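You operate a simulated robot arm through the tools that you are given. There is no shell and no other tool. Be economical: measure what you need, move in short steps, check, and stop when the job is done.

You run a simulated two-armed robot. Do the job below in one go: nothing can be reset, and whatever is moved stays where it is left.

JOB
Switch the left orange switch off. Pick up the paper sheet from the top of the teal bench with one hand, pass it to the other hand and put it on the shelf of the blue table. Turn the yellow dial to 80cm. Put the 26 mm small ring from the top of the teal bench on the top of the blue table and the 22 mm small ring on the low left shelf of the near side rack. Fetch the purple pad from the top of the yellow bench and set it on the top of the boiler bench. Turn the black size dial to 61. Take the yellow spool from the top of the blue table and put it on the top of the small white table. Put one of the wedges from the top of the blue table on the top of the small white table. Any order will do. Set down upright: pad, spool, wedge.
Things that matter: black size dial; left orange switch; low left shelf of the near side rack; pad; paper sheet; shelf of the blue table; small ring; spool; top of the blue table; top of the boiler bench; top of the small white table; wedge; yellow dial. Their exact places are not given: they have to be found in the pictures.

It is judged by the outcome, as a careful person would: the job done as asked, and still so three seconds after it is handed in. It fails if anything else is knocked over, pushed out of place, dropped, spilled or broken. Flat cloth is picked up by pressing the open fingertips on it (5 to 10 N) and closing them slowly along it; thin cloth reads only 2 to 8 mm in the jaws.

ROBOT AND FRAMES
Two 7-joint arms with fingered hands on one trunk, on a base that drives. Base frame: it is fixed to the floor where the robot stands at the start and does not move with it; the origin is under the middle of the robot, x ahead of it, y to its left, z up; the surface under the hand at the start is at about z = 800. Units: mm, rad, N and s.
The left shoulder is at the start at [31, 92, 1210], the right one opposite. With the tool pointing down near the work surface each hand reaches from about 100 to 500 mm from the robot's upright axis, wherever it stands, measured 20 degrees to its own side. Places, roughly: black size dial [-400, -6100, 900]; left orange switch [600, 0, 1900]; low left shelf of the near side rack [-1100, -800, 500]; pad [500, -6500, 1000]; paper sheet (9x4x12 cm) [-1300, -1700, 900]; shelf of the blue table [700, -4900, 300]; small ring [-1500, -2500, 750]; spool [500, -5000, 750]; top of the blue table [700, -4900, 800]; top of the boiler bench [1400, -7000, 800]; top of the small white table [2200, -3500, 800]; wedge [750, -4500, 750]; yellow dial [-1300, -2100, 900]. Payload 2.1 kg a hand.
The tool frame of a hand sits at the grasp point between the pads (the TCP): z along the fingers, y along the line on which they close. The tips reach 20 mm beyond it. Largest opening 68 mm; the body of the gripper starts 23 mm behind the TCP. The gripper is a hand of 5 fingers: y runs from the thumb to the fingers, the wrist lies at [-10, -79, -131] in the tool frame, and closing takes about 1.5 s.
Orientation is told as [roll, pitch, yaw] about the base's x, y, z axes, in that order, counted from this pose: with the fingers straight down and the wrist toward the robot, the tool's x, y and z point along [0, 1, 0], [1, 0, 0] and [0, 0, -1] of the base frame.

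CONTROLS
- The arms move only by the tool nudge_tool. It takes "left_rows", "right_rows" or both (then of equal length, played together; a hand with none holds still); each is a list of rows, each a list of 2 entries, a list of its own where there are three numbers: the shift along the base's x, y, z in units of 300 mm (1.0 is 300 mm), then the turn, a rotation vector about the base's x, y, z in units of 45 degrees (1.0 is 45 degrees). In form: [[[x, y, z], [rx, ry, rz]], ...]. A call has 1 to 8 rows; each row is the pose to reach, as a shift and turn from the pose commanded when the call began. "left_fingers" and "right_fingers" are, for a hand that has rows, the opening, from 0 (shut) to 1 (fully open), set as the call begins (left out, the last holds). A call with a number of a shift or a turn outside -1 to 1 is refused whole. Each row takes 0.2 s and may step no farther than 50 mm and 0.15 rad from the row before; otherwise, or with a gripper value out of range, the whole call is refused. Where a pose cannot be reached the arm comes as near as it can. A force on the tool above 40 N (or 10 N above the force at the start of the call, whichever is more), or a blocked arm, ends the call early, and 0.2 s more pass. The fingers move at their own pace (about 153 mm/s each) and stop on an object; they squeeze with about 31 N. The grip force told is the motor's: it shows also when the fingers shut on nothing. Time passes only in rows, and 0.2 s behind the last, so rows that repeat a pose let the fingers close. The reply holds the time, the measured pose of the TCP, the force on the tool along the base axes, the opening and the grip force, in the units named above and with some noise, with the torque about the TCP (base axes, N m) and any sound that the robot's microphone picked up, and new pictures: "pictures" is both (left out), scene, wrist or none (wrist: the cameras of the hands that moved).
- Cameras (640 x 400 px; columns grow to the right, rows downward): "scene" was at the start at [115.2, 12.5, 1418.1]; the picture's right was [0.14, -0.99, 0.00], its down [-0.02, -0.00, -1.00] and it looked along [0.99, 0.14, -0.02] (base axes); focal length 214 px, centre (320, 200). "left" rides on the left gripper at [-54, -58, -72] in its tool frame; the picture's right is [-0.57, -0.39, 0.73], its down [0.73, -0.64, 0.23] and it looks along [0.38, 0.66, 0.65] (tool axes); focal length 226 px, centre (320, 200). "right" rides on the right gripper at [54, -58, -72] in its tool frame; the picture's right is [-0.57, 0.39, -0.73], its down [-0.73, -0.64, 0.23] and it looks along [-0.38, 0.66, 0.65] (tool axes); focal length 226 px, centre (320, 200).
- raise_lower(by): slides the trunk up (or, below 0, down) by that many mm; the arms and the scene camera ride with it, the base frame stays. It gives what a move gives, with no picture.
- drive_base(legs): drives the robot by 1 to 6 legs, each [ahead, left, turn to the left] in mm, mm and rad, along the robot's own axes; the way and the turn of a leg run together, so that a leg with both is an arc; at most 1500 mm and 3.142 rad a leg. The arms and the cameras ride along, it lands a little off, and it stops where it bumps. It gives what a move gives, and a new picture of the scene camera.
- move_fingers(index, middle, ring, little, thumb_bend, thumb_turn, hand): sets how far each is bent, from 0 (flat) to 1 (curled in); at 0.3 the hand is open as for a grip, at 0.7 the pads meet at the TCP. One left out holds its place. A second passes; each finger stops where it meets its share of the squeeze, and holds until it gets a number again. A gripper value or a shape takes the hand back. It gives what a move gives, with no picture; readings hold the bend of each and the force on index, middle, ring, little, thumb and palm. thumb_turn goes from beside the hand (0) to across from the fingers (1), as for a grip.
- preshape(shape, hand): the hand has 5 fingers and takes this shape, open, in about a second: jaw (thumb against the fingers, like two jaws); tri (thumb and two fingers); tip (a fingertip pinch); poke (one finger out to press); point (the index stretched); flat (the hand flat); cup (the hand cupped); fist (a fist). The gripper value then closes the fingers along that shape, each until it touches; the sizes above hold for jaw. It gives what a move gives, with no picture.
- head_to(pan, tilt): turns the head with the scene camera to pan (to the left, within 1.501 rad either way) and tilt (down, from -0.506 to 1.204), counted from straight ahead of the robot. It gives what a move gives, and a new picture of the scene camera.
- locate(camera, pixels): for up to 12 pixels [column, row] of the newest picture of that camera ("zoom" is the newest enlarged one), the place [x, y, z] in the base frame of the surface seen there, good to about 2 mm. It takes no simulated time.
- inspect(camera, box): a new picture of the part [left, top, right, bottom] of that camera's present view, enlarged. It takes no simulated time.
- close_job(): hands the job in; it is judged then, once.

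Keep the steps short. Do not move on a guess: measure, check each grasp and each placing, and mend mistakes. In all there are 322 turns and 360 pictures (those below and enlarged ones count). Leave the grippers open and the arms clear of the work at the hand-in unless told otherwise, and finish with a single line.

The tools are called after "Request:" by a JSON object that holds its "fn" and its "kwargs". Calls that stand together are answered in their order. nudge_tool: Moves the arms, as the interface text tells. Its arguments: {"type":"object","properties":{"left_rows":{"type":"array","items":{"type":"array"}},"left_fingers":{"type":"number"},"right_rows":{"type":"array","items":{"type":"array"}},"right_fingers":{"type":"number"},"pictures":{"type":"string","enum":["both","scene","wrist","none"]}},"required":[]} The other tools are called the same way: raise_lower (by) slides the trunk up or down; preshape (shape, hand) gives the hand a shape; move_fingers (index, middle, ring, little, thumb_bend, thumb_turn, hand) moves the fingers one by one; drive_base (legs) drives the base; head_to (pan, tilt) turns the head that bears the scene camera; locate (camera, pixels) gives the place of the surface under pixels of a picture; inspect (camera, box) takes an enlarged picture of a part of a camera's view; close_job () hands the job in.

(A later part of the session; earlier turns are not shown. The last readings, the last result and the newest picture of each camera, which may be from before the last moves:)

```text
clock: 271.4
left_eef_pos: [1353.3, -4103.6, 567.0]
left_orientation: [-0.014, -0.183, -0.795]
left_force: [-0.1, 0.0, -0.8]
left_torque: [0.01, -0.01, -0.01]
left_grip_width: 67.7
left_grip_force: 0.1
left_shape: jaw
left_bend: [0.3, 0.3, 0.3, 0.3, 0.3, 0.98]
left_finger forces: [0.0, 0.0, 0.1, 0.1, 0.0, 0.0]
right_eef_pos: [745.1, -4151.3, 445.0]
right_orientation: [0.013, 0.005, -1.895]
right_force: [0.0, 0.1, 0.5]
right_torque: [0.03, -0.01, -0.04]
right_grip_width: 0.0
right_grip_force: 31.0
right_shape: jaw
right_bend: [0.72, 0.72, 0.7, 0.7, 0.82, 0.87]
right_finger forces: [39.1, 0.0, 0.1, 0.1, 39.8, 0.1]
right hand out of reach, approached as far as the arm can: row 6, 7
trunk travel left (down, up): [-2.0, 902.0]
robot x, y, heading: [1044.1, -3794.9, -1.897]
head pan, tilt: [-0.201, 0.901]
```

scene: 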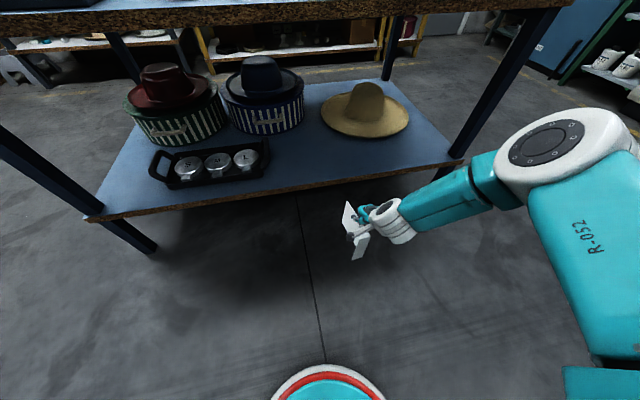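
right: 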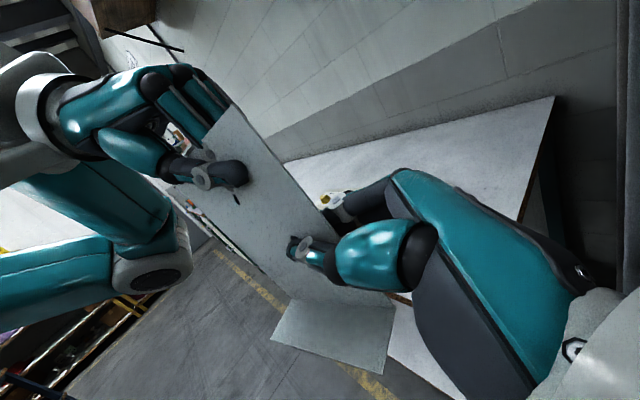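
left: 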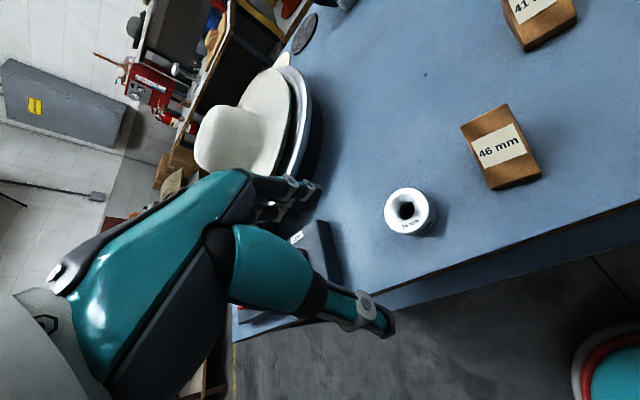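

Still limited at −317 below the shoulder. Pitching the fingers 45° forward straightens the arm (no wrist problem) and lowers the sheet's corner; I try that.

Request:
{"fn": "nudge_tool", "kwargs": {"right_rows": [[[0, 0, 0], [-0.16, 0.053, 0]], [[0, 0, 0], [-0.32, 0.106, 0]], [[0, 0, 0], [-0.48, 0.16, 0]], [[0, 0, 0], [-0.64, 0.213, 0]], [[0, 0, 0], [-0.8, 0.266, 0]], [[0, 0, 0], [-0.948, 0.319, 0]]], "pictures": "none"}}

Request:
{"fn": "nudge_tool", "kwargs": {"right_rows": [[[0, 0, -0.06], [0, 0, 0]], [[0, 0, -0.12], [0, 0, 0]], [[0, 0, -0.18], [0, 0, 0]], [[0, 0, -0.24], [0, 0, 0]]], "pictures": "scene"}}

```text
clock: 272.9
left_eef_pos: [1354.4, -4102.6, 567.1]
left_orientation: [-0.015, -0.186, -0.794]
left_force: [-0.3, 1.4, 0.6]
left_torque: [0.02, 0.0, -0.02]
left_grip_width: 67.6
left_grip_force: 0.0
left_shape: jaw
left_bend: [0.3, 0.3, 0.3, 0.3, 0.3, 0.98]
left_finger forces: [0.0, 0.0, 0.0, 0.0, 0.0, 0.0]
right_eef_pos: [699.1, -4162.5, 713.8]
right_orientation: [0.011, -0.724, -1.884]
right_force: [0.5, 0.3, -0.2]
right_torque: [0.01, -0.03, -0.02]
right_grip_width: 0.0
right_grip_force: 30.4
right_shape: jaw
right_bend: [0.72, 0.72, 0.7, 0.7, 0.82, 0.87]
right_finger forces: [38.0, 0.0, 0.1, 0.0, 38.0, 0.1]
right hand out of reach, approached as far as the arm can: row 1, 2, 3, 4, 5, 6
trunk travel left (down, up): [-2.0, 902.0]
robot x, y, heading: [1042.8, -3791.9, -1.898]
head pan, tilt: [-0.201, 0.901]
```

```text
clock: 273.9
left_eef_pos: [1354.2, -4103.2, 566.1]
left_orientation: [-0.013, -0.184, -0.797]
left_force: [0.8, 0.5, -0.7]
left_torque: [0.01, 0.02, 0.04]
left_grip_width: 67.7
left_grip_force: 0.1
left_shape: jaw
left_bend: [0.3, 0.3, 0.3, 0.3, 0.3, 0.98]
left_finger forces: [0.1, 0.1, 0.1, 0.2, 0.0, 0.0]
right_eef_pos: [699.3, -4162.3, 713.0]
right_orientation: [0.012, -0.722, -1.884]
right_force: [0.5, 0.2, -0.4]
right_torque: [0.02, 0.0, -0.02]
right_grip_width: 0.0
right_grip_force: 31.1
right_shape: jaw
right_bend: [0.72, 0.72, 0.7, 0.7, 0.82, 0.87]
right_finger forces: [38.0, 0.1, 0.0, 0.1, 38.0, 0.0]
right hand out of reach, approached as far as the arm can: row 1, 2, 3, 4
trunk travel left (down, up): [-2.0, 902.0]
robot x, y, heading: [1042.4, -3792.6, -1.897]
head pan, tilt: [-0.201, 0.901]
```

scene: 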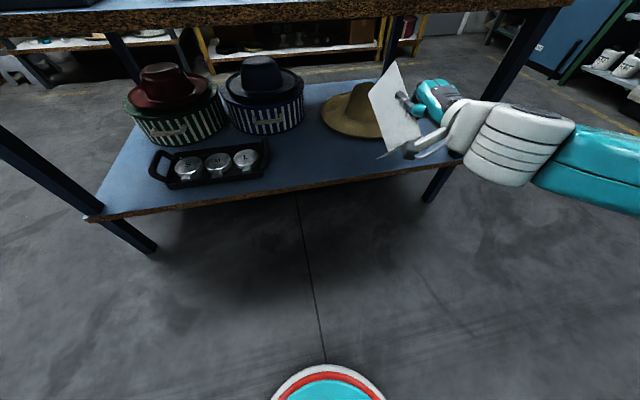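

The wrist prefers flexed poses, so fingers tilted slightly back should reach lower. I pitch to about +0.4 and descend.

Request:
{"fn": "nudge_tool", "kwargs": {"right_rows": [[[0, 0, 0], [0.16, -0.053, 0]], [[0, 0, 0], [0.32, -0.106, 0]], [[0, 0, 0], [0.48, -0.16, 0]], [[0, 0, 0], [0.64, -0.213, 0]], [[0, 0, 0], [0.8, -0.266, 0]], [[0.05, 0, -0.05], [0.948, -0.319, 0]]], "pictures": "none"}}

Request:
{"fn": "nudge_tool", "kwargs": {"right_rows": [[[0.04, 0, -0.13], [0.13, -0.045, 0]], [[0.08, 0, -0.26], [0.26, -0.09, 0]], [[0.1, 0, -0.4], [0.4, -0.135, 0]], [[0.1, 0, -0.54], [0.47, -0.16, 0]], [[0.1, 0, -0.68], [0.47, -0.16, 0]], [[0.1, 0, -0.82], [0.47, -0.16, 0]], [[0.1, 0, -0.95], [0.47, -0.16, 0]]], "pictures": "none"}}

Request:
{"fn": "nudge_tool", "kwargs": {"right_rows": [[[0, 0, -0.05], [0, 0, 0]], [[0, 0, -0.1], [0, 0, 0]], [[0, 0, -0.15], [0, 0, 0]]], "pictures": "scene"}}

```text
clock: 275.2
left_eef_pos: [1355.1, -4102.7, 567.9]
left_orientation: [-0.014, -0.185, -0.796]
left_force: [0.0, 0.5, -0.3]
left_torque: [-0.02, -0.03, -0.01]
left_grip_width: 67.8
left_grip_force: 0.0
left_shape: jaw
left_bend: [0.3, 0.3, 0.3, 0.3, 0.3, 0.98]
left_finger forces: [0.0, 0.0, 0.0, 0.0, 0.1, 0.0]
right_eef_pos: [714.5, -4162.2, 698.8]
right_orientation: [0.022, 0.062, -1.887]
right_force: [0.5, 0.3, -0.7]
right_torque: [-0.03, -0.02, -0.02]
right_grip_width: 0.0
right_grip_force: 30.7
right_shape: jaw
right_bend: [0.72, 0.72, 0.7, 0.7, 0.82, 0.87]
right_finger forces: [37.4, 0.1, 0.0, 0.0, 37.5, 0.0]
trunk travel left (down, up): [-2.0, 902.0]
robot x, y, heading: [1041.3, -3796.9, -1.895]
head pan, tilt: [-0.201, 0.901]
```

```text
clock: 276.9
left_eef_pos: [1354.4, -4104.5, 567.3]
left_orientation: [-0.014, -0.184, -0.797]
left_force: [0.6, -0.2, 0.1]
left_torque: [0.0, 0.02, 0.01]
left_grip_width: 67.8
left_grip_force: 0.0
left_shape: jaw
left_bend: [0.3, 0.3, 0.3, 0.3, 0.3, 0.98]
left_finger forces: [0.0, 0.0, 0.0, 0.0, 0.0, 0.0]
right_eef_pos: [738.1, -4133.6, 444.0]
right_orientation: [0.027, 0.452, -1.886]
right_force: [0.2, -0.3, 0.1]
right_torque: [-0.04, 0.0, -0.05]
right_grip_width: 0.2
right_grip_force: 30.3
right_shape: jaw
right_bend: [0.72, 0.72, 0.7, 0.7, 0.82, 0.87]
right_finger forces: [36.8, 0.0, 0.0, 0.0, 36.9, 0.1]
right hand out of reach, approached as far as the arm can: row 6, 7
trunk travel left (down, up): [-2.0, 902.0]
robot x, y, heading: [1042.8, -3791.7, -1.896]
head pan, tilt: [-0.201, 0.901]
```

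```text
clock: 277.6
left_eef_pos: [1355.1, -4103.1, 567.6]
left_orientation: [-0.013, -0.183, -0.796]
left_force: [0.0, 0.6, -0.1]
left_torque: [-0.02, -0.01, -0.02]
left_grip_width: 67.8
left_grip_force: 0.1
left_shape: jaw
left_bend: [0.3, 0.3, 0.3, 0.3, 0.3, 0.98]
left_finger forces: [0.1, 0.0, 0.1, 0.1, 0.0, 0.1]
right_eef_pos: [735.7, -4113.5, 428.6]
right_orientation: [0.026, 0.452, -1.887]
right_force: [0.1, -0.7, 0.7]
right_torque: [0.03, -0.01, 0.01]
right_grip_width: 0.2
right_grip_force: 31.0
right_shape: jaw
right_bend: [0.72, 0.72, 0.7, 0.7, 0.82, 0.87]
right_finger forces: [36.9, 0.0, 0.0, 0.1, 36.9, 0.0]
right hand out of reach, approached as far as the arm can: row 1, 2, 3
trunk travel left (down, up): [-2.0, 902.0]
robot x, y, heading: [1039.4, -3795.3, -1.897]
head pan, tilt: [-0.201, 0.901]
```

scene: 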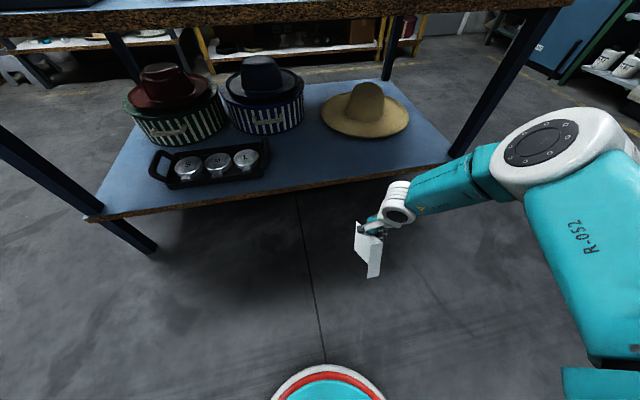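

Request:
{"fn": "nudge_tool", "kwargs": {"right_rows": [[[0.03, 0.06, -0.05], [0, 0, 0]], [[0.06, 0.12, -0.1], [0, 0, 0]], [[0.09, 0.18, -0.16], [0, 0, 0]], [[0.1, 0.22, -0.22], [0, 0, 0]]], "pictures": "none"}}

Request:
{"fn": "inspect", "kwargs": {"camera": "scene", "box": [290, 160, 450, 310]}}

```text
clock: 278.6
left_eef_pos: [1354.6, -4104.0, 566.9]
left_orientation: [-0.014, -0.186, -0.796]
left_force: [0.9, 0.4, -0.7]
left_torque: [0.01, 0.0, 0.0]
left_grip_width: 67.6
left_grip_force: 0.1
left_shape: jaw
left_bend: [0.3, 0.3, 0.3, 0.3, 0.3, 0.98]
left_finger forces: [0.1, 0.0, 0.1, 0.0, 0.0, 0.0]
right_eef_pos: [758.0, -4041.7, 400.9]
right_orientation: [0.027, 0.454, -1.886]
right_force: [-0.1, 0.1, -0.1]
right_torque: [0.0, 0.0, 0.02]
right_grip_width: 0.1
right_grip_force: 30.9
right_shape: jaw
right_bend: [0.72, 0.72, 0.7, 0.7, 0.82, 0.87]
right_finger forces: [36.9, 0.1, 0.1, 0.0, 36.9, 0.0]
right hand out of reach, approached as far as the arm can: row 2, 3, 4
trunk travel left (down, up): [-2.0, 902.0]
robot x, y, heading: [1042.8, -3793.9, -1.896]
head pan, tilt: [-0.201, 0.901]
```

```text
2.67 times, centred on (370, 235) of scene
```

zoom: 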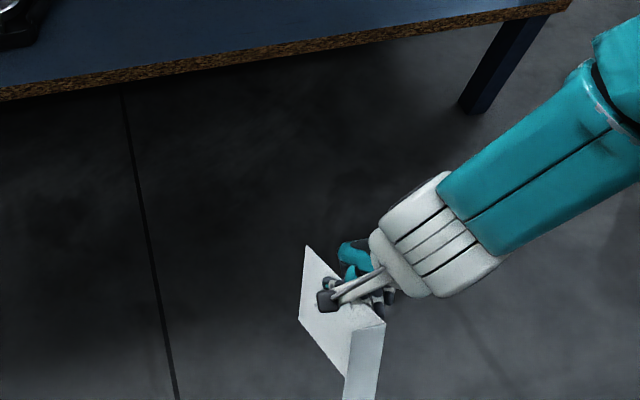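

Request:
{"fn": "inspect", "kwargs": {"camera": "scene", "box": [330, 230, 430, 340]}}

Request:
{"fn": "locate", "kwargs": {"camera": "zoom", "pixels": [[165, 60], [150, 190], [260, 290], [255, 385], [320, 200], [320, 300], [215, 240], [340, 230], [300, 380]]}}

```text
3.64 times, centred on (380, 285) of scene
```

zoom: 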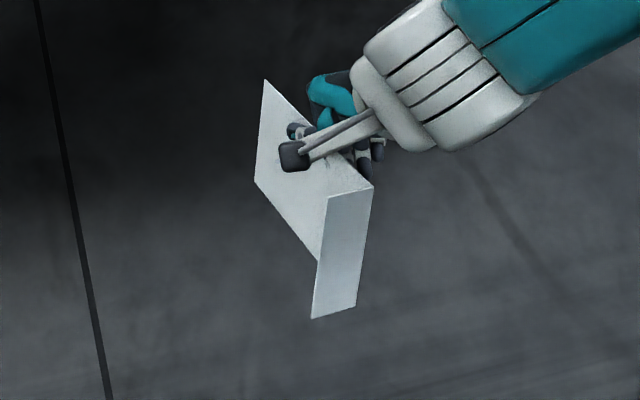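

```text
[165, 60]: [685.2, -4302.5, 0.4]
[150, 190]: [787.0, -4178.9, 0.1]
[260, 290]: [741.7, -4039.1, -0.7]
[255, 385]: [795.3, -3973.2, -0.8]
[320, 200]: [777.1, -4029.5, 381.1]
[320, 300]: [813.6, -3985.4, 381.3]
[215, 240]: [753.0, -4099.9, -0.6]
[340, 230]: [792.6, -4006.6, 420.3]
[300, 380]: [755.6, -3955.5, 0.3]
```

Request:
{"fn": "locate", "kwargs": {"camera": "zoom", "pixels": [[267, 95], [260, 178], [315, 250], [316, 312], [352, 300], [366, 192], [290, 215], [335, 200]]}}

```text
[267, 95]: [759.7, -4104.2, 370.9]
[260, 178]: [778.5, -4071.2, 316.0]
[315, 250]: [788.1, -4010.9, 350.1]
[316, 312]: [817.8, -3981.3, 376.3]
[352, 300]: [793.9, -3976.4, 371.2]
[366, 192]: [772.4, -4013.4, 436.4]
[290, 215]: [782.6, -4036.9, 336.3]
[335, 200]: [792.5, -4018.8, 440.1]
```

Request:
{"fn": "locate", "kwargs": {"camera": "scene", "pixels": [[300, 150], [310, 140], [290, 165], [275, 165], [320, 165], [340, 160], [290, 140], [325, 130], [280, 190], [350, 178], [270, 150], [310, 120]]}}

```text
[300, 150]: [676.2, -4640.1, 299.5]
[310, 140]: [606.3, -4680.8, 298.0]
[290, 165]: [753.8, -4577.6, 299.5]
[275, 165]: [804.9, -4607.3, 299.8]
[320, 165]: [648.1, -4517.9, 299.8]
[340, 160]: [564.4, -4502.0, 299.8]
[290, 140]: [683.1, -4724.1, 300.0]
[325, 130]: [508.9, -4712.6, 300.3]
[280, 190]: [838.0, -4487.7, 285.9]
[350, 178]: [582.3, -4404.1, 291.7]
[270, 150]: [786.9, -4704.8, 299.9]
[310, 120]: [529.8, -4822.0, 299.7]
```

The corridor on the shelf around (630,-4545) is free. I raise the trunk 12 mm for edge clearance and drive in 400 mm, then check.

Request:
{"fn": "raise_lower", "kwargs": {"by": 14}}

Request:
{"fn": "drive_base", "kwargs": {"legs": [[390, 18, 0]]}}

Request:
{"fn": "head_to", "kwargs": {"pan": -0.3, "tilt": 1.0}}

```text
clock: 279.3
left_eef_pos: [1354.2, -4104.0, 579.9]
left_orientation: [-0.012, -0.184, -0.795]
left_force: [-0.1, -0.1, 0.5]
left_torque: [0.02, 0.0, -0.01]
left_grip_width: 68.1
left_grip_force: 0.1
left_shape: jaw
left_bend: [0.3, 0.3, 0.3, 0.3, 0.3, 0.98]
left_finger forces: [0.0, 0.0, 0.0, 0.1, 0.1, 0.0]
right_eef_pos: [757.3, -4044.4, 418.1]
right_orientation: [0.026, 0.435, -1.887]
right_force: [-0.7, -0.7, 0.4]
right_torque: [0.03, -0.01, -0.01]
right_grip_width: 0.0
right_grip_force: 31.1
right_shape: jaw
right_bend: [0.72, 0.72, 0.7, 0.7, 0.82, 0.87]
right_finger forces: [37.0, 0.0, 0.0, 0.0, 37.0, 0.0]
trunk travel left (down, up): [-16.0, 888.0]
robot x, y, heading: [1047.0, -3790.4, -1.896]
head pan, tilt: [-0.201, 0.901]
```

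```text
clock: 281.7
left_eef_pos: [1244.0, -4479.3, 580.1]
left_orientation: [-0.014, -0.186, -0.806]
left_force: [0.4, -0.4, 0.8]
left_torque: [-0.02, 0.02, 0.01]
left_grip_width: 67.9
left_grip_force: 0.0
left_shape: jaw
left_bend: [0.3, 0.3, 0.3, 0.3, 0.3, 0.98]
left_finger forces: [0.0, 0.0, 0.0, 0.0, 0.1, 0.0]
right_eef_pos: [646.6, -4416.2, 418.4]
right_orientation: [0.027, 0.439, -1.895]
right_force: [0.5, 0.8, 0.0]
right_torque: [-0.02, 0.0, 0.03]
right_grip_width: 0.0
right_grip_force: 30.5
right_shape: jaw
right_bend: [0.72, 0.72, 0.7, 0.7, 0.82, 0.87]
right_finger forces: [36.9, 0.0, 0.0, 0.0, 36.9, 0.0]
trunk travel left (down, up): [-16.0, 888.0]
robot x, y, heading: [938.2, -4166.3, -1.904]
head pan, tilt: [-0.201, 0.901]
```

scene: 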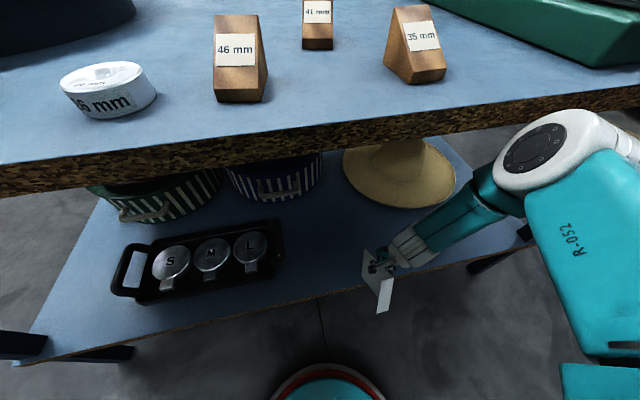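

```text
clock: 282.4
left_eef_pos: [1243.5, -4479.6, 580.0]
left_orientation: [-0.012, -0.186, -0.804]
left_force: [0.1, 1.0, -0.7]
left_torque: [0.0, 0.0, 0.01]
left_grip_width: 67.8
left_grip_force: 0.1
left_shape: jaw
left_bend: [0.3, 0.3, 0.3, 0.3, 0.3, 0.98]
left_finger forces: [0.0, 0.0, 0.1, 0.0, 0.0, 0.1]
right_eef_pos: [646.3, -4415.4, 417.7]
right_orientation: [0.025, 0.438, -1.894]
right_force: [-0.8, -0.2, 0.4]
right_torque: [0.03, 0.01, 0.01]
right_grip_width: 0.0
right_grip_force: 30.6
right_shape: jaw
right_bend: [0.72, 0.72, 0.7, 0.7, 0.82, 0.87]
right_finger forces: [36.9, 0.0, 0.0, 0.2, 36.8, 0.0]
trunk travel left (down, up): [-16.0, 888.0]
robot x, y, heading: [936.1, -4168.2, -1.908]
head pan, tilt: [-0.3, 1.0]
```

scene: 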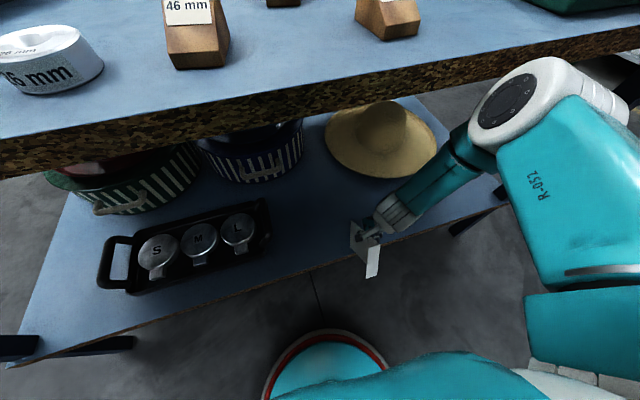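

I check the elbow's distance to the table edge before going further.

Request:
{"fn": "locate", "kwargs": {"camera": "scene", "pixels": [[520, 100], [480, 120], [450, 160], [430, 200], [560, 70], [470, 95], [420, 90], [500, 150]]}}

```text
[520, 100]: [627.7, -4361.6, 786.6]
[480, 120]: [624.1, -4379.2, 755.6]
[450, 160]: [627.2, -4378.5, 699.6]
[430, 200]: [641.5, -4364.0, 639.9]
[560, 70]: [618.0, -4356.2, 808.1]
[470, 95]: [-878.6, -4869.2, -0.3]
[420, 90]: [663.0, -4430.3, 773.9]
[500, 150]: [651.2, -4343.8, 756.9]
```

The elbow would meet the table top. The left arm earlier reached lower with its elbow drawn back; I back off and try to bring the right elbow back by pulling the hand out to the side and close.

Request:
{"fn": "drive_base", "kwargs": {"legs": [[-260, 0, 0]]}}

Request:
{"fn": "nudge_tool", "kwargs": {"right_rows": [[[0, 0, 0.15], [-0.07, 0.024, 0]], [[0, 0, 0.3], [-0.14, 0.047, 0]], [[0, 0, 0.45], [-0.21, 0.07, 0]], [[0, 0, 0.6], [-0.28, 0.094, 0]], [[0, 0, 0.75], [-0.35, 0.118, 0]], [[0, 0, 0.9], [-0.42, 0.14, 0]], [[0, 0, 1.0], [-0.53, 0.178, 0]]], "pictures": "none"}}

Request:
{"fn": "nudge_tool", "kwargs": {"right_rows": [[[-0.15, 0.05, 0], [0, 0, 0]], [[-0.3, 0.1, 0], [0, 0, 0]], [[-0.4, 0.2, -0.02], [0, 0, 0]], [[-0.45, 0.35, -0.04], [0, 0, 0]], [[-0.45, 0.5, -0.06], [0, 0, 0]]], "pictures": "scene"}}

```text
clock: 284.2
left_eef_pos: [1328.6, -4235.8, 581.0]
left_orientation: [-0.013, -0.186, -0.801]
left_force: [0.0, 0.6, 1.0]
left_torque: [-0.02, 0.01, 0.0]
left_grip_width: 67.7
left_grip_force: 0.0
left_shape: jaw
left_bend: [0.3, 0.3, 0.3, 0.3, 0.3, 0.98]
left_finger forces: [0.2, 0.0, 0.0, 0.0, 0.0, 0.0]
right_eef_pos: [731.4, -4174.5, 417.2]
right_orientation: [0.026, 0.437, -1.89]
right_force: [0.0, -0.8, -0.2]
right_torque: [-0.01, -0.01, 0.02]
right_grip_width: 0.2
right_grip_force: 30.9
right_shape: jaw
right_bend: [0.72, 0.72, 0.7, 0.7, 0.82, 0.87]
right_finger forces: [36.9, 0.0, 0.0, 0.1, 36.9, 0.1]
trunk travel left (down, up): [-16.0, 888.0]
robot x, y, heading: [1018.0, -3926.1, -1.898]
head pan, tilt: [-0.3, 1.0]
```

scene: 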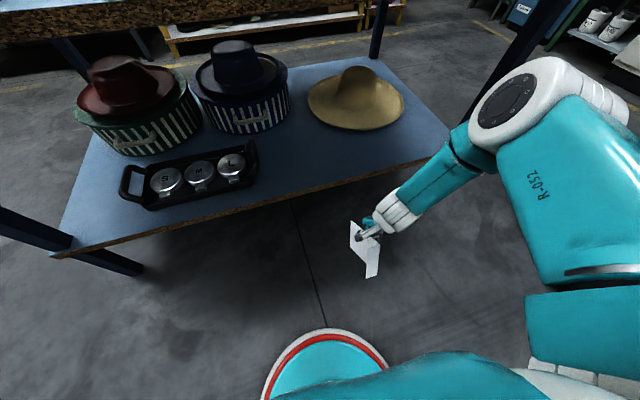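

```text
clock: 285.8
left_eef_pos: [1328.5, -4236.9, 581.9]
left_orientation: [-0.013, -0.184, -0.801]
left_force: [0.2, 0.0, -0.6]
left_torque: [0.02, -0.01, -0.01]
left_grip_width: 67.8
left_grip_force: 0.1
left_shape: jaw
left_bend: [0.3, 0.3, 0.3, 0.3, 0.3, 0.98]
left_finger forces: [0.0, 0.0, 0.0, 0.1, 0.0, 0.1]
right_eef_pos: [729.6, -4172.3, 720.7]
right_orientation: [0.023, -0.003, -1.889]
right_force: [0.3, 0.3, 0.1]
right_torque: [-0.04, -0.01, 0.0]
right_grip_width: 0.1
right_grip_force: 31.3
right_shape: jaw
right_bend: [0.72, 0.72, 0.7, 0.7, 0.82, 0.87]
right_finger forces: [36.6, 0.1, 0.0, 0.0, 36.6, 0.0]
trunk travel left (down, up): [-16.0, 888.0]
robot x, y, heading: [1016.2, -3925.0, -1.901]
head pan, tilt: [-0.3, 1.0]
```

```text
clock: 287.0
left_eef_pos: [1328.6, -4236.7, 581.2]
left_orientation: [-0.013, -0.185, -0.801]
left_force: [-0.9, 0.5, 0.0]
left_torque: [0.0, -0.01, 0.0]
left_grip_width: 67.8
left_grip_force: 0.0
left_shape: jaw
left_bend: [0.3, 0.3, 0.3, 0.3, 0.3, 0.98]
left_finger forces: [0.1, 0.1, 0.0, 0.0, 0.0, 0.0]
right_eef_pos: [610.7, -4063.9, 721.5]
right_orientation: [0.022, 0.003, -1.903]
right_force: [0.8, 0.3, 0.0]
right_torque: [0.0, -0.02, -0.01]
right_grip_width: 0.0
right_grip_force: 31.0
right_shape: jaw
right_bend: [0.72, 0.72, 0.7, 0.7, 0.82, 0.87]
right_finger forces: [35.7, 0.0, 0.1, 0.0, 35.6, 0.1]
right hand out of reach, approached as far as the arm can: row 4, 5
trunk travel left (down, up): [-16.0, 888.0]
robot x, y, heading: [1020.3, -3925.6, -1.907]
head pan, tilt: [-0.3, 1.0]
```

scene: 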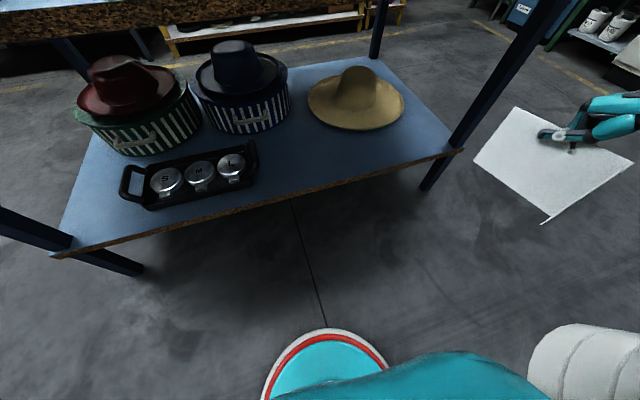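

The elbow is now drawn back. I lower the hand here and then bring it forward.

Request:
{"fn": "nudge_tool", "kwargs": {"right_rows": [[[0, 0, -0.13], [0, 0, 0]], [[0, 0, -0.27], [0, 0, 0]], [[0, 0, -0.41], [0, 0, 0]], [[0, 0, -0.55], [0, 0, 0]], [[0, 0, -0.69], [0, 0, 0]], [[0, 0, -0.83], [0, 0, 0]], [[0, 0, -0.95], [0, 0, 0]]], "pictures": "none"}}

Request:
{"fn": "nudge_tool", "kwargs": {"right_rows": [[[0.05, -0.1, -0.05], [0, 0, 0]], [[0.1, -0.2, -0.1], [0, 0, 0]], [[0.15, -0.32, -0.12], [0, 0, 0]], [[0.2, -0.44, -0.14], [0, 0, 0]]], "pictures": "scene"}}

```text
clock: 288.6
left_eef_pos: [1328.6, -4235.8, 582.5]
left_orientation: [-0.013, -0.186, -0.801]
left_force: [-0.3, 0.3, 0.5]
left_torque: [0.01, -0.02, -0.03]
left_grip_width: 67.7
left_grip_force: 0.0
left_shape: jaw
left_bend: [0.3, 0.3, 0.3, 0.3, 0.3, 0.98]
left_finger forces: [0.0, 0.0, 0.1, 0.0, 0.0, 0.1]
right_eef_pos: [606.2, -4062.1, 457.5]
right_orientation: [0.025, -0.001, -1.891]
right_force: [0.2, 0.3, 0.4]
right_torque: [-0.01, 0.01, -0.01]
right_grip_width: 0.0
right_grip_force: 30.5
right_shape: jaw
right_bend: [0.72, 0.72, 0.7, 0.7, 0.83, 0.88]
right_finger forces: [33.2, 0.1, 0.1, 0.0, 33.1, 0.1]
right hand out of reach, approached as far as the arm can: row 1, 2, 7
trunk travel left (down, up): [-16.0, 888.0]
robot x, y, heading: [1020.1, -3926.7, -1.897]
head pan, tilt: [-0.3, 1.0]
```

```text
clock: 289.6
left_eef_pos: [1327.5, -4236.3, 580.9]
left_orientation: [-0.014, -0.185, -0.801]
left_force: [-0.1, 0.2, 0.0]
left_torque: [0.01, 0.02, 0.03]
left_grip_width: 67.9
left_grip_force: 0.0
left_shape: jaw
left_bend: [0.3, 0.3, 0.3, 0.3, 0.3, 0.98]
left_finger forces: [0.0, 0.1, 0.1, 0.0, 0.0, 0.0]
right_eef_pos: [625.8, -4124.1, 474.7]
right_orientation: [0.024, 0.0, -1.889]
right_force: [-0.2, 0.5, 0.4]
right_torque: [-0.03, -0.01, -0.01]
right_grip_width: 0.0
right_grip_force: 31.1
right_shape: jaw
right_bend: [0.72, 0.72, 0.7, 0.7, 0.83, 0.88]
right_finger forces: [33.2, 0.0, 0.1, 0.0, 33.0, 0.0]
right hand out of reach, approached as far as the arm can: row 1, 2, 3, 4
trunk travel left (down, up): [-16.0, 888.0]
robot x, y, heading: [1018.4, -3925.5, -1.898]
head pan, tilt: [-0.3, 1.0]
```

scene: 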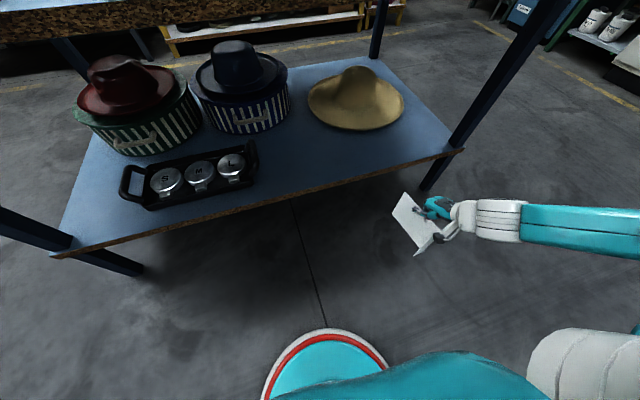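

In this elbow-back configuration the forearm can slide under the top. I tilt the fingers back 0.45 and go lower here.

Request:
{"fn": "nudge_tool", "kwargs": {"right_rows": [[[0, 0, 0], [0.13, -0.045, 0]], [[0, 0, -0.03], [0.26, -0.09, 0]], [[0, 0, -0.08], [0.4, -0.135, 0]], [[0, 0, -0.14], [0.54, -0.18, 0]], [[0, 0, -0.2], [0.54, -0.18, 0]], [[0, 0, -0.26], [0.54, -0.18, 0]]], "pictures": "none"}}

Request:
{"fn": "nudge_tool", "kwargs": {"right_rows": [[[0, 0.03, -0.05], [0, 0, 0]], [[0, 0.06, -0.1], [0, 0, 0]], [[0, 0.09, -0.15], [0, 0, 0]]], "pictures": "scene"}}

```text
clock: 291.0
left_eef_pos: [1329.6, -4235.4, 581.5]
left_orientation: [-0.015, -0.185, -0.802]
left_force: [0.1, 0.2, 0.2]
left_torque: [-0.03, -0.02, 0.0]
left_grip_width: 67.8
left_grip_force: 0.1
left_shape: jaw
left_bend: [0.3, 0.3, 0.3, 0.3, 0.3, 0.98]
left_finger forces: [0.0, 0.0, 0.1, 0.0, 0.0, 0.0]
right_eef_pos: [624.0, -4126.9, 394.7]
right_orientation: [0.023, 0.447, -1.894]
right_force: [-0.2, 0.5, -0.5]
right_torque: [-0.02, 0.01, 0.03]
right_grip_width: 0.0
right_grip_force: 31.1
right_shape: jaw
right_bend: [0.72, 0.72, 0.7, 0.7, 0.83, 0.88]
right_finger forces: [32.6, 0.0, 0.0, 0.0, 32.6, 0.0]
trunk travel left (down, up): [-16.0, 888.0]
robot x, y, heading: [1015.1, -3924.4, -1.902]
head pan, tilt: [-0.3, 1.0]
```

```text
clock: 291.8
left_eef_pos: [1328.2, -4234.3, 581.3]
left_orientation: [-0.015, -0.185, -0.799]
left_force: [0.1, 0.1, 0.7]
left_torque: [0.02, -0.03, 0.0]
left_grip_width: 67.8
left_grip_force: 0.1
left_shape: jaw
left_bend: [0.3, 0.3, 0.3, 0.3, 0.3, 0.98]
left_finger forces: [0.0, 0.1, 0.0, 0.1, 0.0, 0.1]
right_eef_pos: [622.2, -4099.5, 350.4]
right_orientation: [0.023, 0.444, -1.89]
right_force: [0.3, -0.2, -0.7]
right_torque: [-0.02, 0.0, -0.01]
right_grip_width: 0.0
right_grip_force: 31.5
right_shape: jaw
right_bend: [0.72, 0.72, 0.7, 0.7, 0.83, 0.88]
right_finger forces: [32.6, 0.0, 0.0, 0.0, 32.5, 0.0]
trunk travel left (down, up): [-16.0, 888.0]
robot x, y, heading: [1018.4, -3921.2, -1.903]
head pan, tilt: [-0.3, 1.0]
```

scene: 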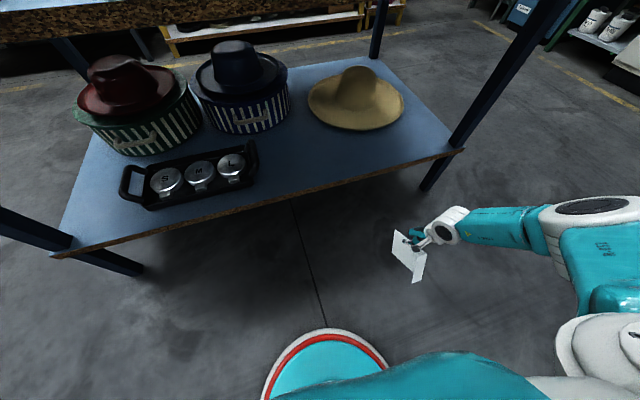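

Now z=350 is reachable. I check elbow and forearm positions, raise to entry height and extend forward 50 mm.

Request:
{"fn": "locate", "kwargs": {"camera": "scene", "pixels": [[595, 207], [550, 225], [500, 225], [440, 232], [600, 260], [410, 270], [415, 280]]}}

Request:
{"fn": "nudge_tool", "kwargs": {"right_rows": [[[-0.02, -0.05, 0.05], [0, 0, 0]], [[-0.04, -0.1, 0.1], [0, 0, 0]], [[-0.05, -0.15, 0.17], [0, 0, 0]], [[-0.06, -0.2, 0.17], [0, 0, 0]]], "pictures": "scene"}}

```text
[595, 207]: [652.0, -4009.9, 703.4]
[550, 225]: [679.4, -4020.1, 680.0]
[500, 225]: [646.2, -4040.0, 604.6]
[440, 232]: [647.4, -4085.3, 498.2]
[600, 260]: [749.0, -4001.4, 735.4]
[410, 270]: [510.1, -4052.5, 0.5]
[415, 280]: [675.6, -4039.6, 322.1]
```

```text
clock: 292.8
left_eef_pos: [1327.6, -4235.9, 580.4]
left_orientation: [-0.014, -0.184, -0.8]
left_force: [0.0, 0.0, 0.1]
left_torque: [0.02, 0.02, -0.03]
left_grip_width: 67.8
left_grip_force: 0.1
left_shape: jaw
left_bend: [0.3, 0.3, 0.3, 0.3, 0.3, 0.98]
left_finger forces: [0.0, 0.0, 0.0, 0.0, 0.0, 0.0]
right_eef_pos: [605.9, -4160.9, 401.7]
right_orientation: [0.025, 0.446, -1.892]
right_force: [-0.1, -1.0, -0.5]
right_torque: [0.01, -0.03, 0.01]
right_grip_width: 0.0
right_grip_force: 31.2
right_shape: jaw
right_bend: [0.72, 0.72, 0.7, 0.7, 0.83, 0.88]
right_finger forces: [32.6, 0.1, 0.1, 0.1, 32.5, 0.0]
trunk travel left (down, up): [-16.0, 888.0]
robot x, y, heading: [1014.6, -3924.3, -1.897]
head pan, tilt: [-0.3, 1.0]
```

scene: 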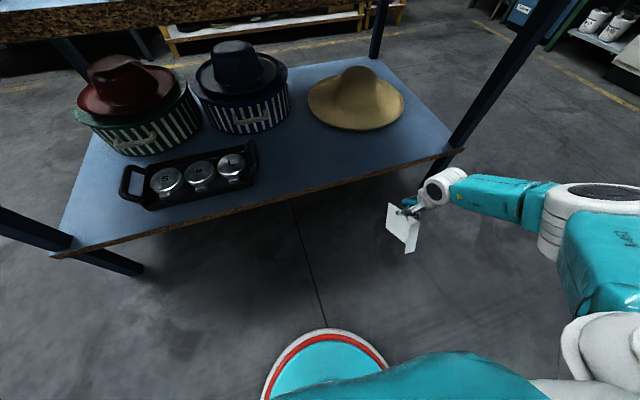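

Driving in: 240 mm first, then check clearances.

Request:
{"fn": "drive_base", "kwargs": {"legs": [[250, 54, 0]]}}

Request:
{"fn": "head_to", "kwargs": {"pan": -0.6, "tilt": 1.0}}

```text
clock: 294.7
left_eef_pos: [1295.8, -4491.7, 580.9]
left_orientation: [-0.014, -0.185, -0.803]
left_force: [0.5, 0.2, -0.2]
left_torque: [-0.06, 0.0, -0.01]
left_grip_width: 67.6
left_grip_force: 0.0
left_shape: jaw
left_bend: [0.3, 0.3, 0.3, 0.3, 0.3, 0.98]
left_finger forces: [0.1, 0.0, 0.1, 0.0, 0.1, 0.1]
right_eef_pos: [574.9, -4413.7, 401.4]
right_orientation: [0.025, 0.445, -1.893]
right_force: [-0.3, -0.1, -1.2]
right_torque: [-0.02, -0.01, 0.0]
right_grip_width: 0.0
right_grip_force: 31.2
right_shape: jaw
right_bend: [0.72, 0.72, 0.7, 0.7, 0.83, 0.88]
right_finger forces: [32.6, 0.1, 0.0, 0.0, 32.5, 0.0]
trunk travel left (down, up): [-16.0, 888.0]
robot x, y, heading: [987.1, -4181.4, -1.903]
head pan, tilt: [-0.3, 1.0]
```

scene: 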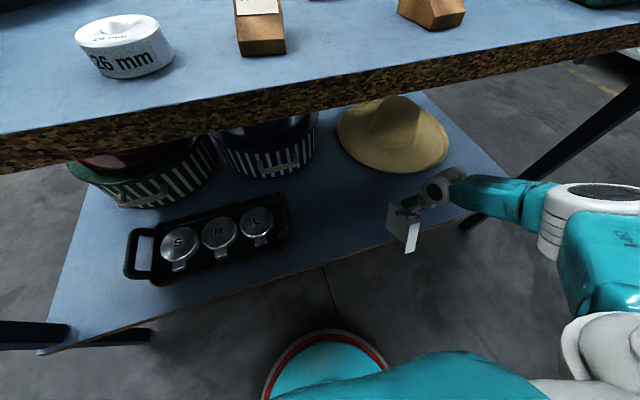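

```text
clock: 295.5
left_eef_pos: [1296.7, -4490.7, 581.0]
left_orientation: [-0.014, -0.186, -0.803]
left_force: [0.6, -0.9, 0.0]
left_torque: [0.0, 0.0, 0.04]
left_grip_width: 67.9
left_grip_force: 0.0
left_shape: jaw
left_bend: [0.3, 0.3, 0.3, 0.3, 0.3, 0.98]
left_finger forces: [0.0, 0.0, 0.1, 0.0, 0.0, 0.0]
right_eef_pos: [575.7, -4412.2, 401.3]
right_orientation: [0.024, 0.445, -1.893]
right_force: [0.1, -0.3, -0.3]
right_torque: [-0.01, 0.01, -0.01]
right_grip_width: 0.2
right_grip_force: 31.3
right_shape: jaw
right_bend: [0.72, 0.72, 0.7, 0.7, 0.83, 0.88]
right_finger forces: [32.6, 0.1, 0.1, 0.0, 32.5, 0.0]
trunk travel left (down, up): [-16.0, 888.0]
robot x, y, heading: [991.4, -4180.1, -1.9]
head pan, tilt: [-0.6, 1.0]
```

scene: 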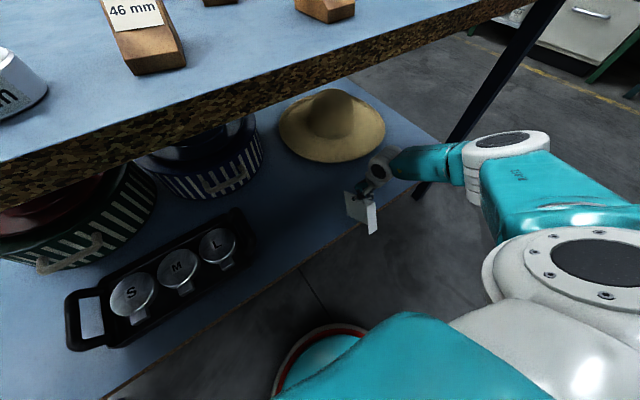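

Request:
{"fn": "locate", "kwargs": {"camera": "scene", "pixels": [[505, 138], [470, 150], [520, 175], [430, 150], [470, 175], [350, 90], [340, 250], [360, 232], [352, 195], [372, 228]]}}

```text
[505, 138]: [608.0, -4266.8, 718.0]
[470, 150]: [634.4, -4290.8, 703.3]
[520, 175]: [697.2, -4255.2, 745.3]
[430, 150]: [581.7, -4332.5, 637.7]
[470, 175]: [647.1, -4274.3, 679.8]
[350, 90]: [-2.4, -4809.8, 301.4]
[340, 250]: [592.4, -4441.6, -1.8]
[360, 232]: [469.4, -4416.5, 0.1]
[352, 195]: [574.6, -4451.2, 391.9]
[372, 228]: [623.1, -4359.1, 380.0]
```

Elbow stays 40 mm outside the edge after another 100 mm. Continue.

Request:
{"fn": "drive_base", "kwargs": {"legs": [[105, 0, 0]]}}

Request:
{"fn": "inspect", "kwargs": {"camera": "scene", "box": [270, 80, 470, 240]}}

Request:
{"fn": "locate", "kwargs": {"camera": "zoom", "pixels": [[200, 200], [260, 260], [240, 320], [330, 290], [300, 300], [150, 240]]}}

```text
clock: 296.6
left_eef_pos: [1263.8, -4589.6, 582.1]
left_orientation: [-0.014, -0.184, -0.798]
left_force: [0.2, 0.1, 1.0]
left_torque: [0.01, 0.0, 0.01]
left_grip_width: 67.6
left_grip_force: 0.1
left_shape: jaw
left_bend: [0.3, 0.3, 0.3, 0.3, 0.3, 0.98]
left_finger forces: [0.0, 0.1, 0.0, 0.0, 0.1, 0.1]
right_eef_pos: [541.2, -4514.8, 401.9]
right_orientation: [0.024, 0.445, -1.889]
right_force: [-0.2, -0.7, -0.3]
right_torque: [0.0, 0.03, 0.01]
right_grip_width: 0.0
right_grip_force: 31.3
right_shape: jaw
right_bend: [0.72, 0.72, 0.7, 0.7, 0.83, 0.88]
right_finger forces: [32.5, 0.1, 0.1, 0.0, 32.5, 0.0]
trunk travel left (down, up): [-16.0, 888.0]
robot x, y, heading: [961.1, -4279.3, -1.901]
head pan, tilt: [-0.6, 1.0]
```

scene: 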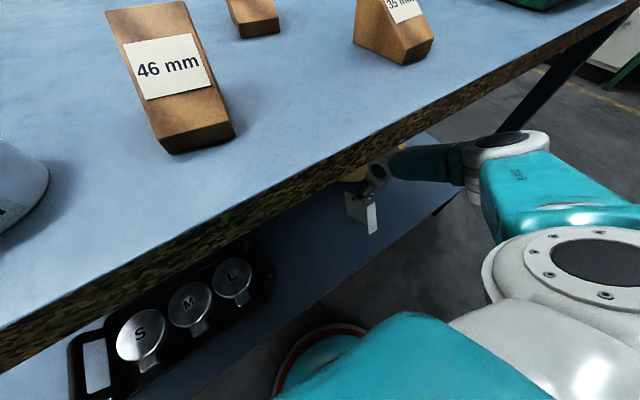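

```text
2.50 times, centred on (370, 160) of scene
```

zoom: 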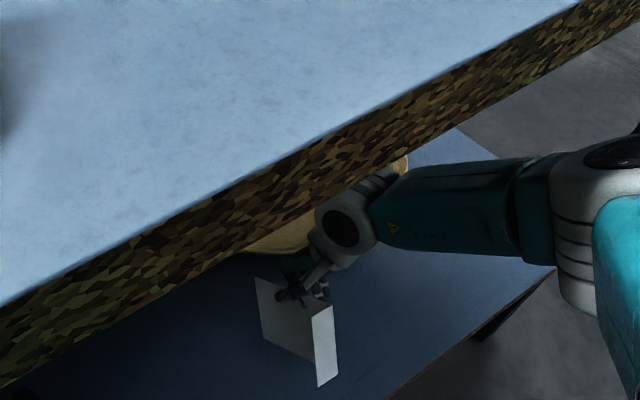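

```text
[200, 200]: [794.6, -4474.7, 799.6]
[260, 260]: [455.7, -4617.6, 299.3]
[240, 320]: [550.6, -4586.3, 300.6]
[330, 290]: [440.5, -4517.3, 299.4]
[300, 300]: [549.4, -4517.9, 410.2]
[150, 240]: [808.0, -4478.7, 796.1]
```

The sheet is inside over the shelf. Lower ~14 mm until the corner touches.

Request:
{"fn": "nudge_tool", "kwargs": {"right_rows": [[[0, 0, -0.02], [0, 0, 0]], [[0, 0, -0.035], [0, 0, 0]], [[0, 0, -0.05], [0, 0, 0]]], "pictures": "none"}}

Request:
{"fn": "inspect", "kwargs": {"camera": "scene", "box": [330, 150, 420, 240]}}

Request:
{"fn": "locate", "kwargs": {"camera": "zoom", "pixels": [[180, 200], [160, 300], [300, 330], [310, 380], [350, 370], [250, 310], [180, 320]]}}

```text
clock: 297.4
left_eef_pos: [1264.9, -4589.6, 581.7]
left_orientation: [-0.017, -0.186, -0.802]
left_force: [-0.1, -1.2, 0.2]
left_torque: [0.0, 0.0, 0.02]
left_grip_width: 67.8
left_grip_force: 0.1
left_shape: jaw
left_bend: [0.3, 0.3, 0.3, 0.3, 0.3, 0.98]
left_finger forces: [0.0, 0.0, 0.0, 0.1, 0.1, 0.1]
right_eef_pos: [539.2, -4514.8, 393.0]
right_orientation: [0.019, 0.436, -1.897]
right_force: [-3.6, 7.9, 32.8]
right_torque: [-0.34, -0.28, 0.01]
right_grip_width: 0.0
right_grip_force: 30.9
right_shape: jaw
right_bend: [0.72, 0.72, 0.7, 0.7, 0.84, 0.88]
right_finger forces: [37.4, 0.1, 0.0, 0.0, 52.6, 0.1]
trunk travel left (down, up): [-16.0, 888.0]
robot x, y, heading: [956.2, -4277.5, -1.898]
head pan, tilt: [-0.6, 1.0]
stopped in row 3 (right hand): the force on the tool passed its limit at 45 N (the readings are from after the stop); the commanded pose is now the measured one
```

```text
4.44 times, centred on (375, 195) of scene
```

zoom: 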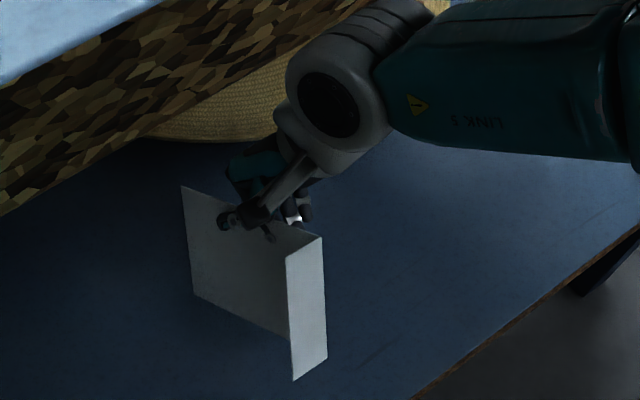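

```text
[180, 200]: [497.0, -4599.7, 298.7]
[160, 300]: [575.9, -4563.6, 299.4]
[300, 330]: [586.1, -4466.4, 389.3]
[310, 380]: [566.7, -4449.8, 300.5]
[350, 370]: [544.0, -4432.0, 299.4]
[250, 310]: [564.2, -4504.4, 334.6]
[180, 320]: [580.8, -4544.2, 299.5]
```

Contact made (33 N). I ease up 4 mm and open the fingers.

Request:
{"fn": "nudge_tool", "kwargs": {"right_rows": [[[0, 0, 0.013], [0, 0, 0]], [[0, 0, 0.013], [0, 0, 0]]], "pictures": "none"}}

Request:
{"fn": "nudge_tool", "kwargs": {"right_rows": [[[0, 0, 0], [0, 0, 0]], [[0, 0, 0], [0, 0, 0]], [[0, 0, 0], [0, 0, 0]], [[0, 0, 0], [0, 0, 0]], [[0, 0, 0], [0, 0, 0]]], "right_fingers": 1.0, "pictures": "wrist"}}

Request:
{"fn": "inspect", "kwargs": {"camera": "scene", "box": [330, 150, 420, 240]}}

```text
clock: 298.0
left_eef_pos: [1264.0, -4590.9, 582.3]
left_orientation: [-0.013, -0.184, -0.8]
left_force: [-0.9, 0.6, 0.0]
left_torque: [0.0, -0.02, -0.01]
left_grip_width: 67.8
left_grip_force: 0.0
left_shape: jaw
left_bend: [0.3, 0.3, 0.3, 0.3, 0.3, 0.98]
left_finger forces: [0.1, 0.0, 0.1, 0.0, 0.0, 0.0]
right_eef_pos: [539.4, -4512.9, 394.5]
right_orientation: [0.023, 0.442, -1.893]
right_force: [-0.6, 1.9, 9.2]
right_torque: [-0.08, -0.12, 0.01]
right_grip_width: 0.0
right_grip_force: 30.5
right_shape: jaw
right_bend: [0.72, 0.72, 0.7, 0.7, 0.83, 0.88]
right_finger forces: [35.5, 0.1, 0.1, 0.0, 38.1, 0.1]
trunk travel left (down, up): [-16.0, 888.0]
robot x, y, heading: [954.4, -4277.5, -1.901]
head pan, tilt: [-0.6, 1.0]
```

```text
clock: 299.2
left_eef_pos: [1264.0, -4591.2, 580.6]
left_orientation: [-0.015, -0.186, -0.802]
left_force: [0.1, 0.2, 0.4]
left_torque: [-0.02, 0.01, 0.03]
left_grip_width: 67.8
left_grip_force: 0.0
left_shape: jaw
left_bend: [0.3, 0.3, 0.3, 0.3, 0.3, 0.98]
left_finger forces: [0.0, 0.0, 0.0, 0.1, 0.1, 0.1]
right_eef_pos: [539.9, -4513.5, 395.2]
right_orientation: [0.023, 0.442, -1.894]
right_force: [0.2, 0.6, 0.9]
right_torque: [-0.03, 0.02, 0.0]
right_grip_width: 67.7
right_grip_force: 0.1
right_shape: jaw
right_bend: [0.3, 0.3, 0.3, 0.3, 0.3, 0.98]
right_finger forces: [0.1, 0.1, 0.1, 0.0, 0.0, 0.0]
trunk travel left (down, up): [-16.0, 888.0]
robot x, y, heading: [953.6, -4278.5, -1.899]
head pan, tilt: [-0.6, 1.0]
```

right: 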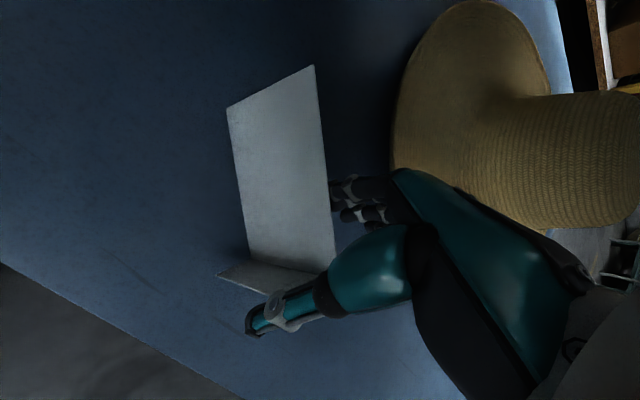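

```text
4.44 times, centred on (375, 195) of scene
```

zoom: 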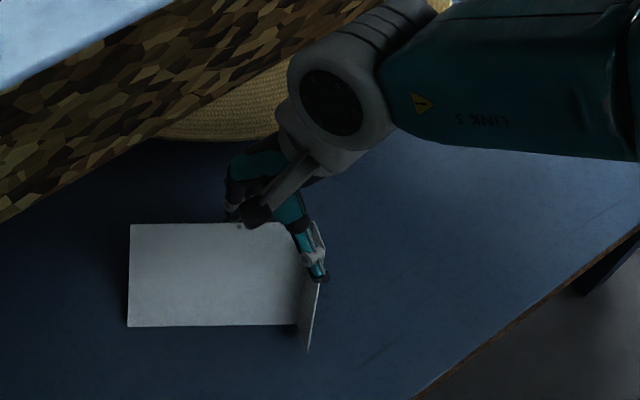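

The sheet stands on the shelf. I lift the hand away carefully, up and to the right.

Request:
{"fn": "nudge_tool", "kwargs": {"right_rows": [[[0, 0, 0.05], [0, 0, 0]], [[0, 0, 0.12], [0, 0, 0]], [[-0.05, 0.02, 0.2], [0, 0, 0]]], "pictures": "wrist"}}

Request:
{"fn": "inspect", "kwargs": {"camera": "scene", "box": [330, 150, 420, 240]}}

```text
clock: 300.0
left_eef_pos: [1263.8, -4589.3, 580.6]
left_orientation: [-0.015, -0.187, -0.801]
left_force: [0.4, 0.1, -0.1]
left_torque: [0.0, 0.02, -0.01]
left_grip_width: 68.0
left_grip_force: 0.1
left_shape: jaw
left_bend: [0.3, 0.3, 0.3, 0.3, 0.3, 0.98]
left_finger forces: [0.2, 0.0, 0.1, 0.0, 0.0, 0.1]
right_eef_pos: [524.5, -4507.3, 455.0]
right_orientation: [0.023, 0.441, -1.893]
right_force: [-0.6, -0.2, -0.4]
right_torque: [0.01, 0.0, 0.0]
right_grip_width: 67.7
right_grip_force: 0.0
right_shape: jaw
right_bend: [0.3, 0.3, 0.3, 0.3, 0.3, 0.98]
right_finger forces: [0.0, 0.0, 0.0, 0.0, 0.0, 0.1]
trunk travel left (down, up): [-16.0, 888.0]
robot x, y, heading: [955.3, -4277.2, -1.901]
head pan, tilt: [-0.6, 1.0]
```

right: 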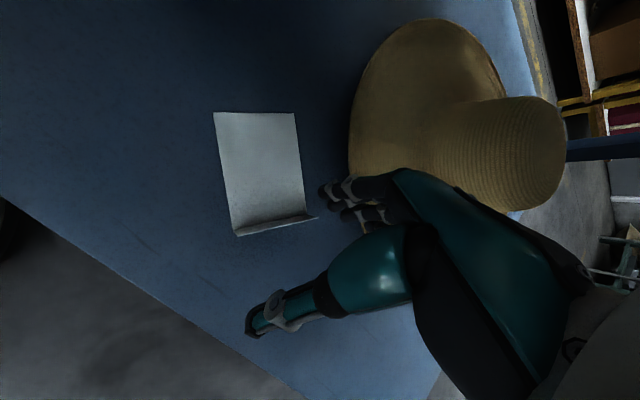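

```text
4.44 times, centred on (375, 195) of scene
```

zoom: 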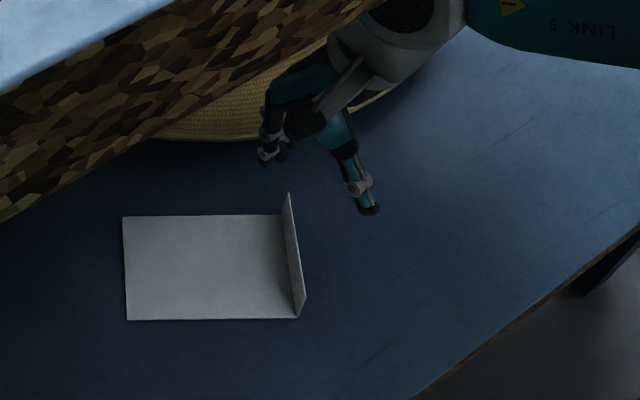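

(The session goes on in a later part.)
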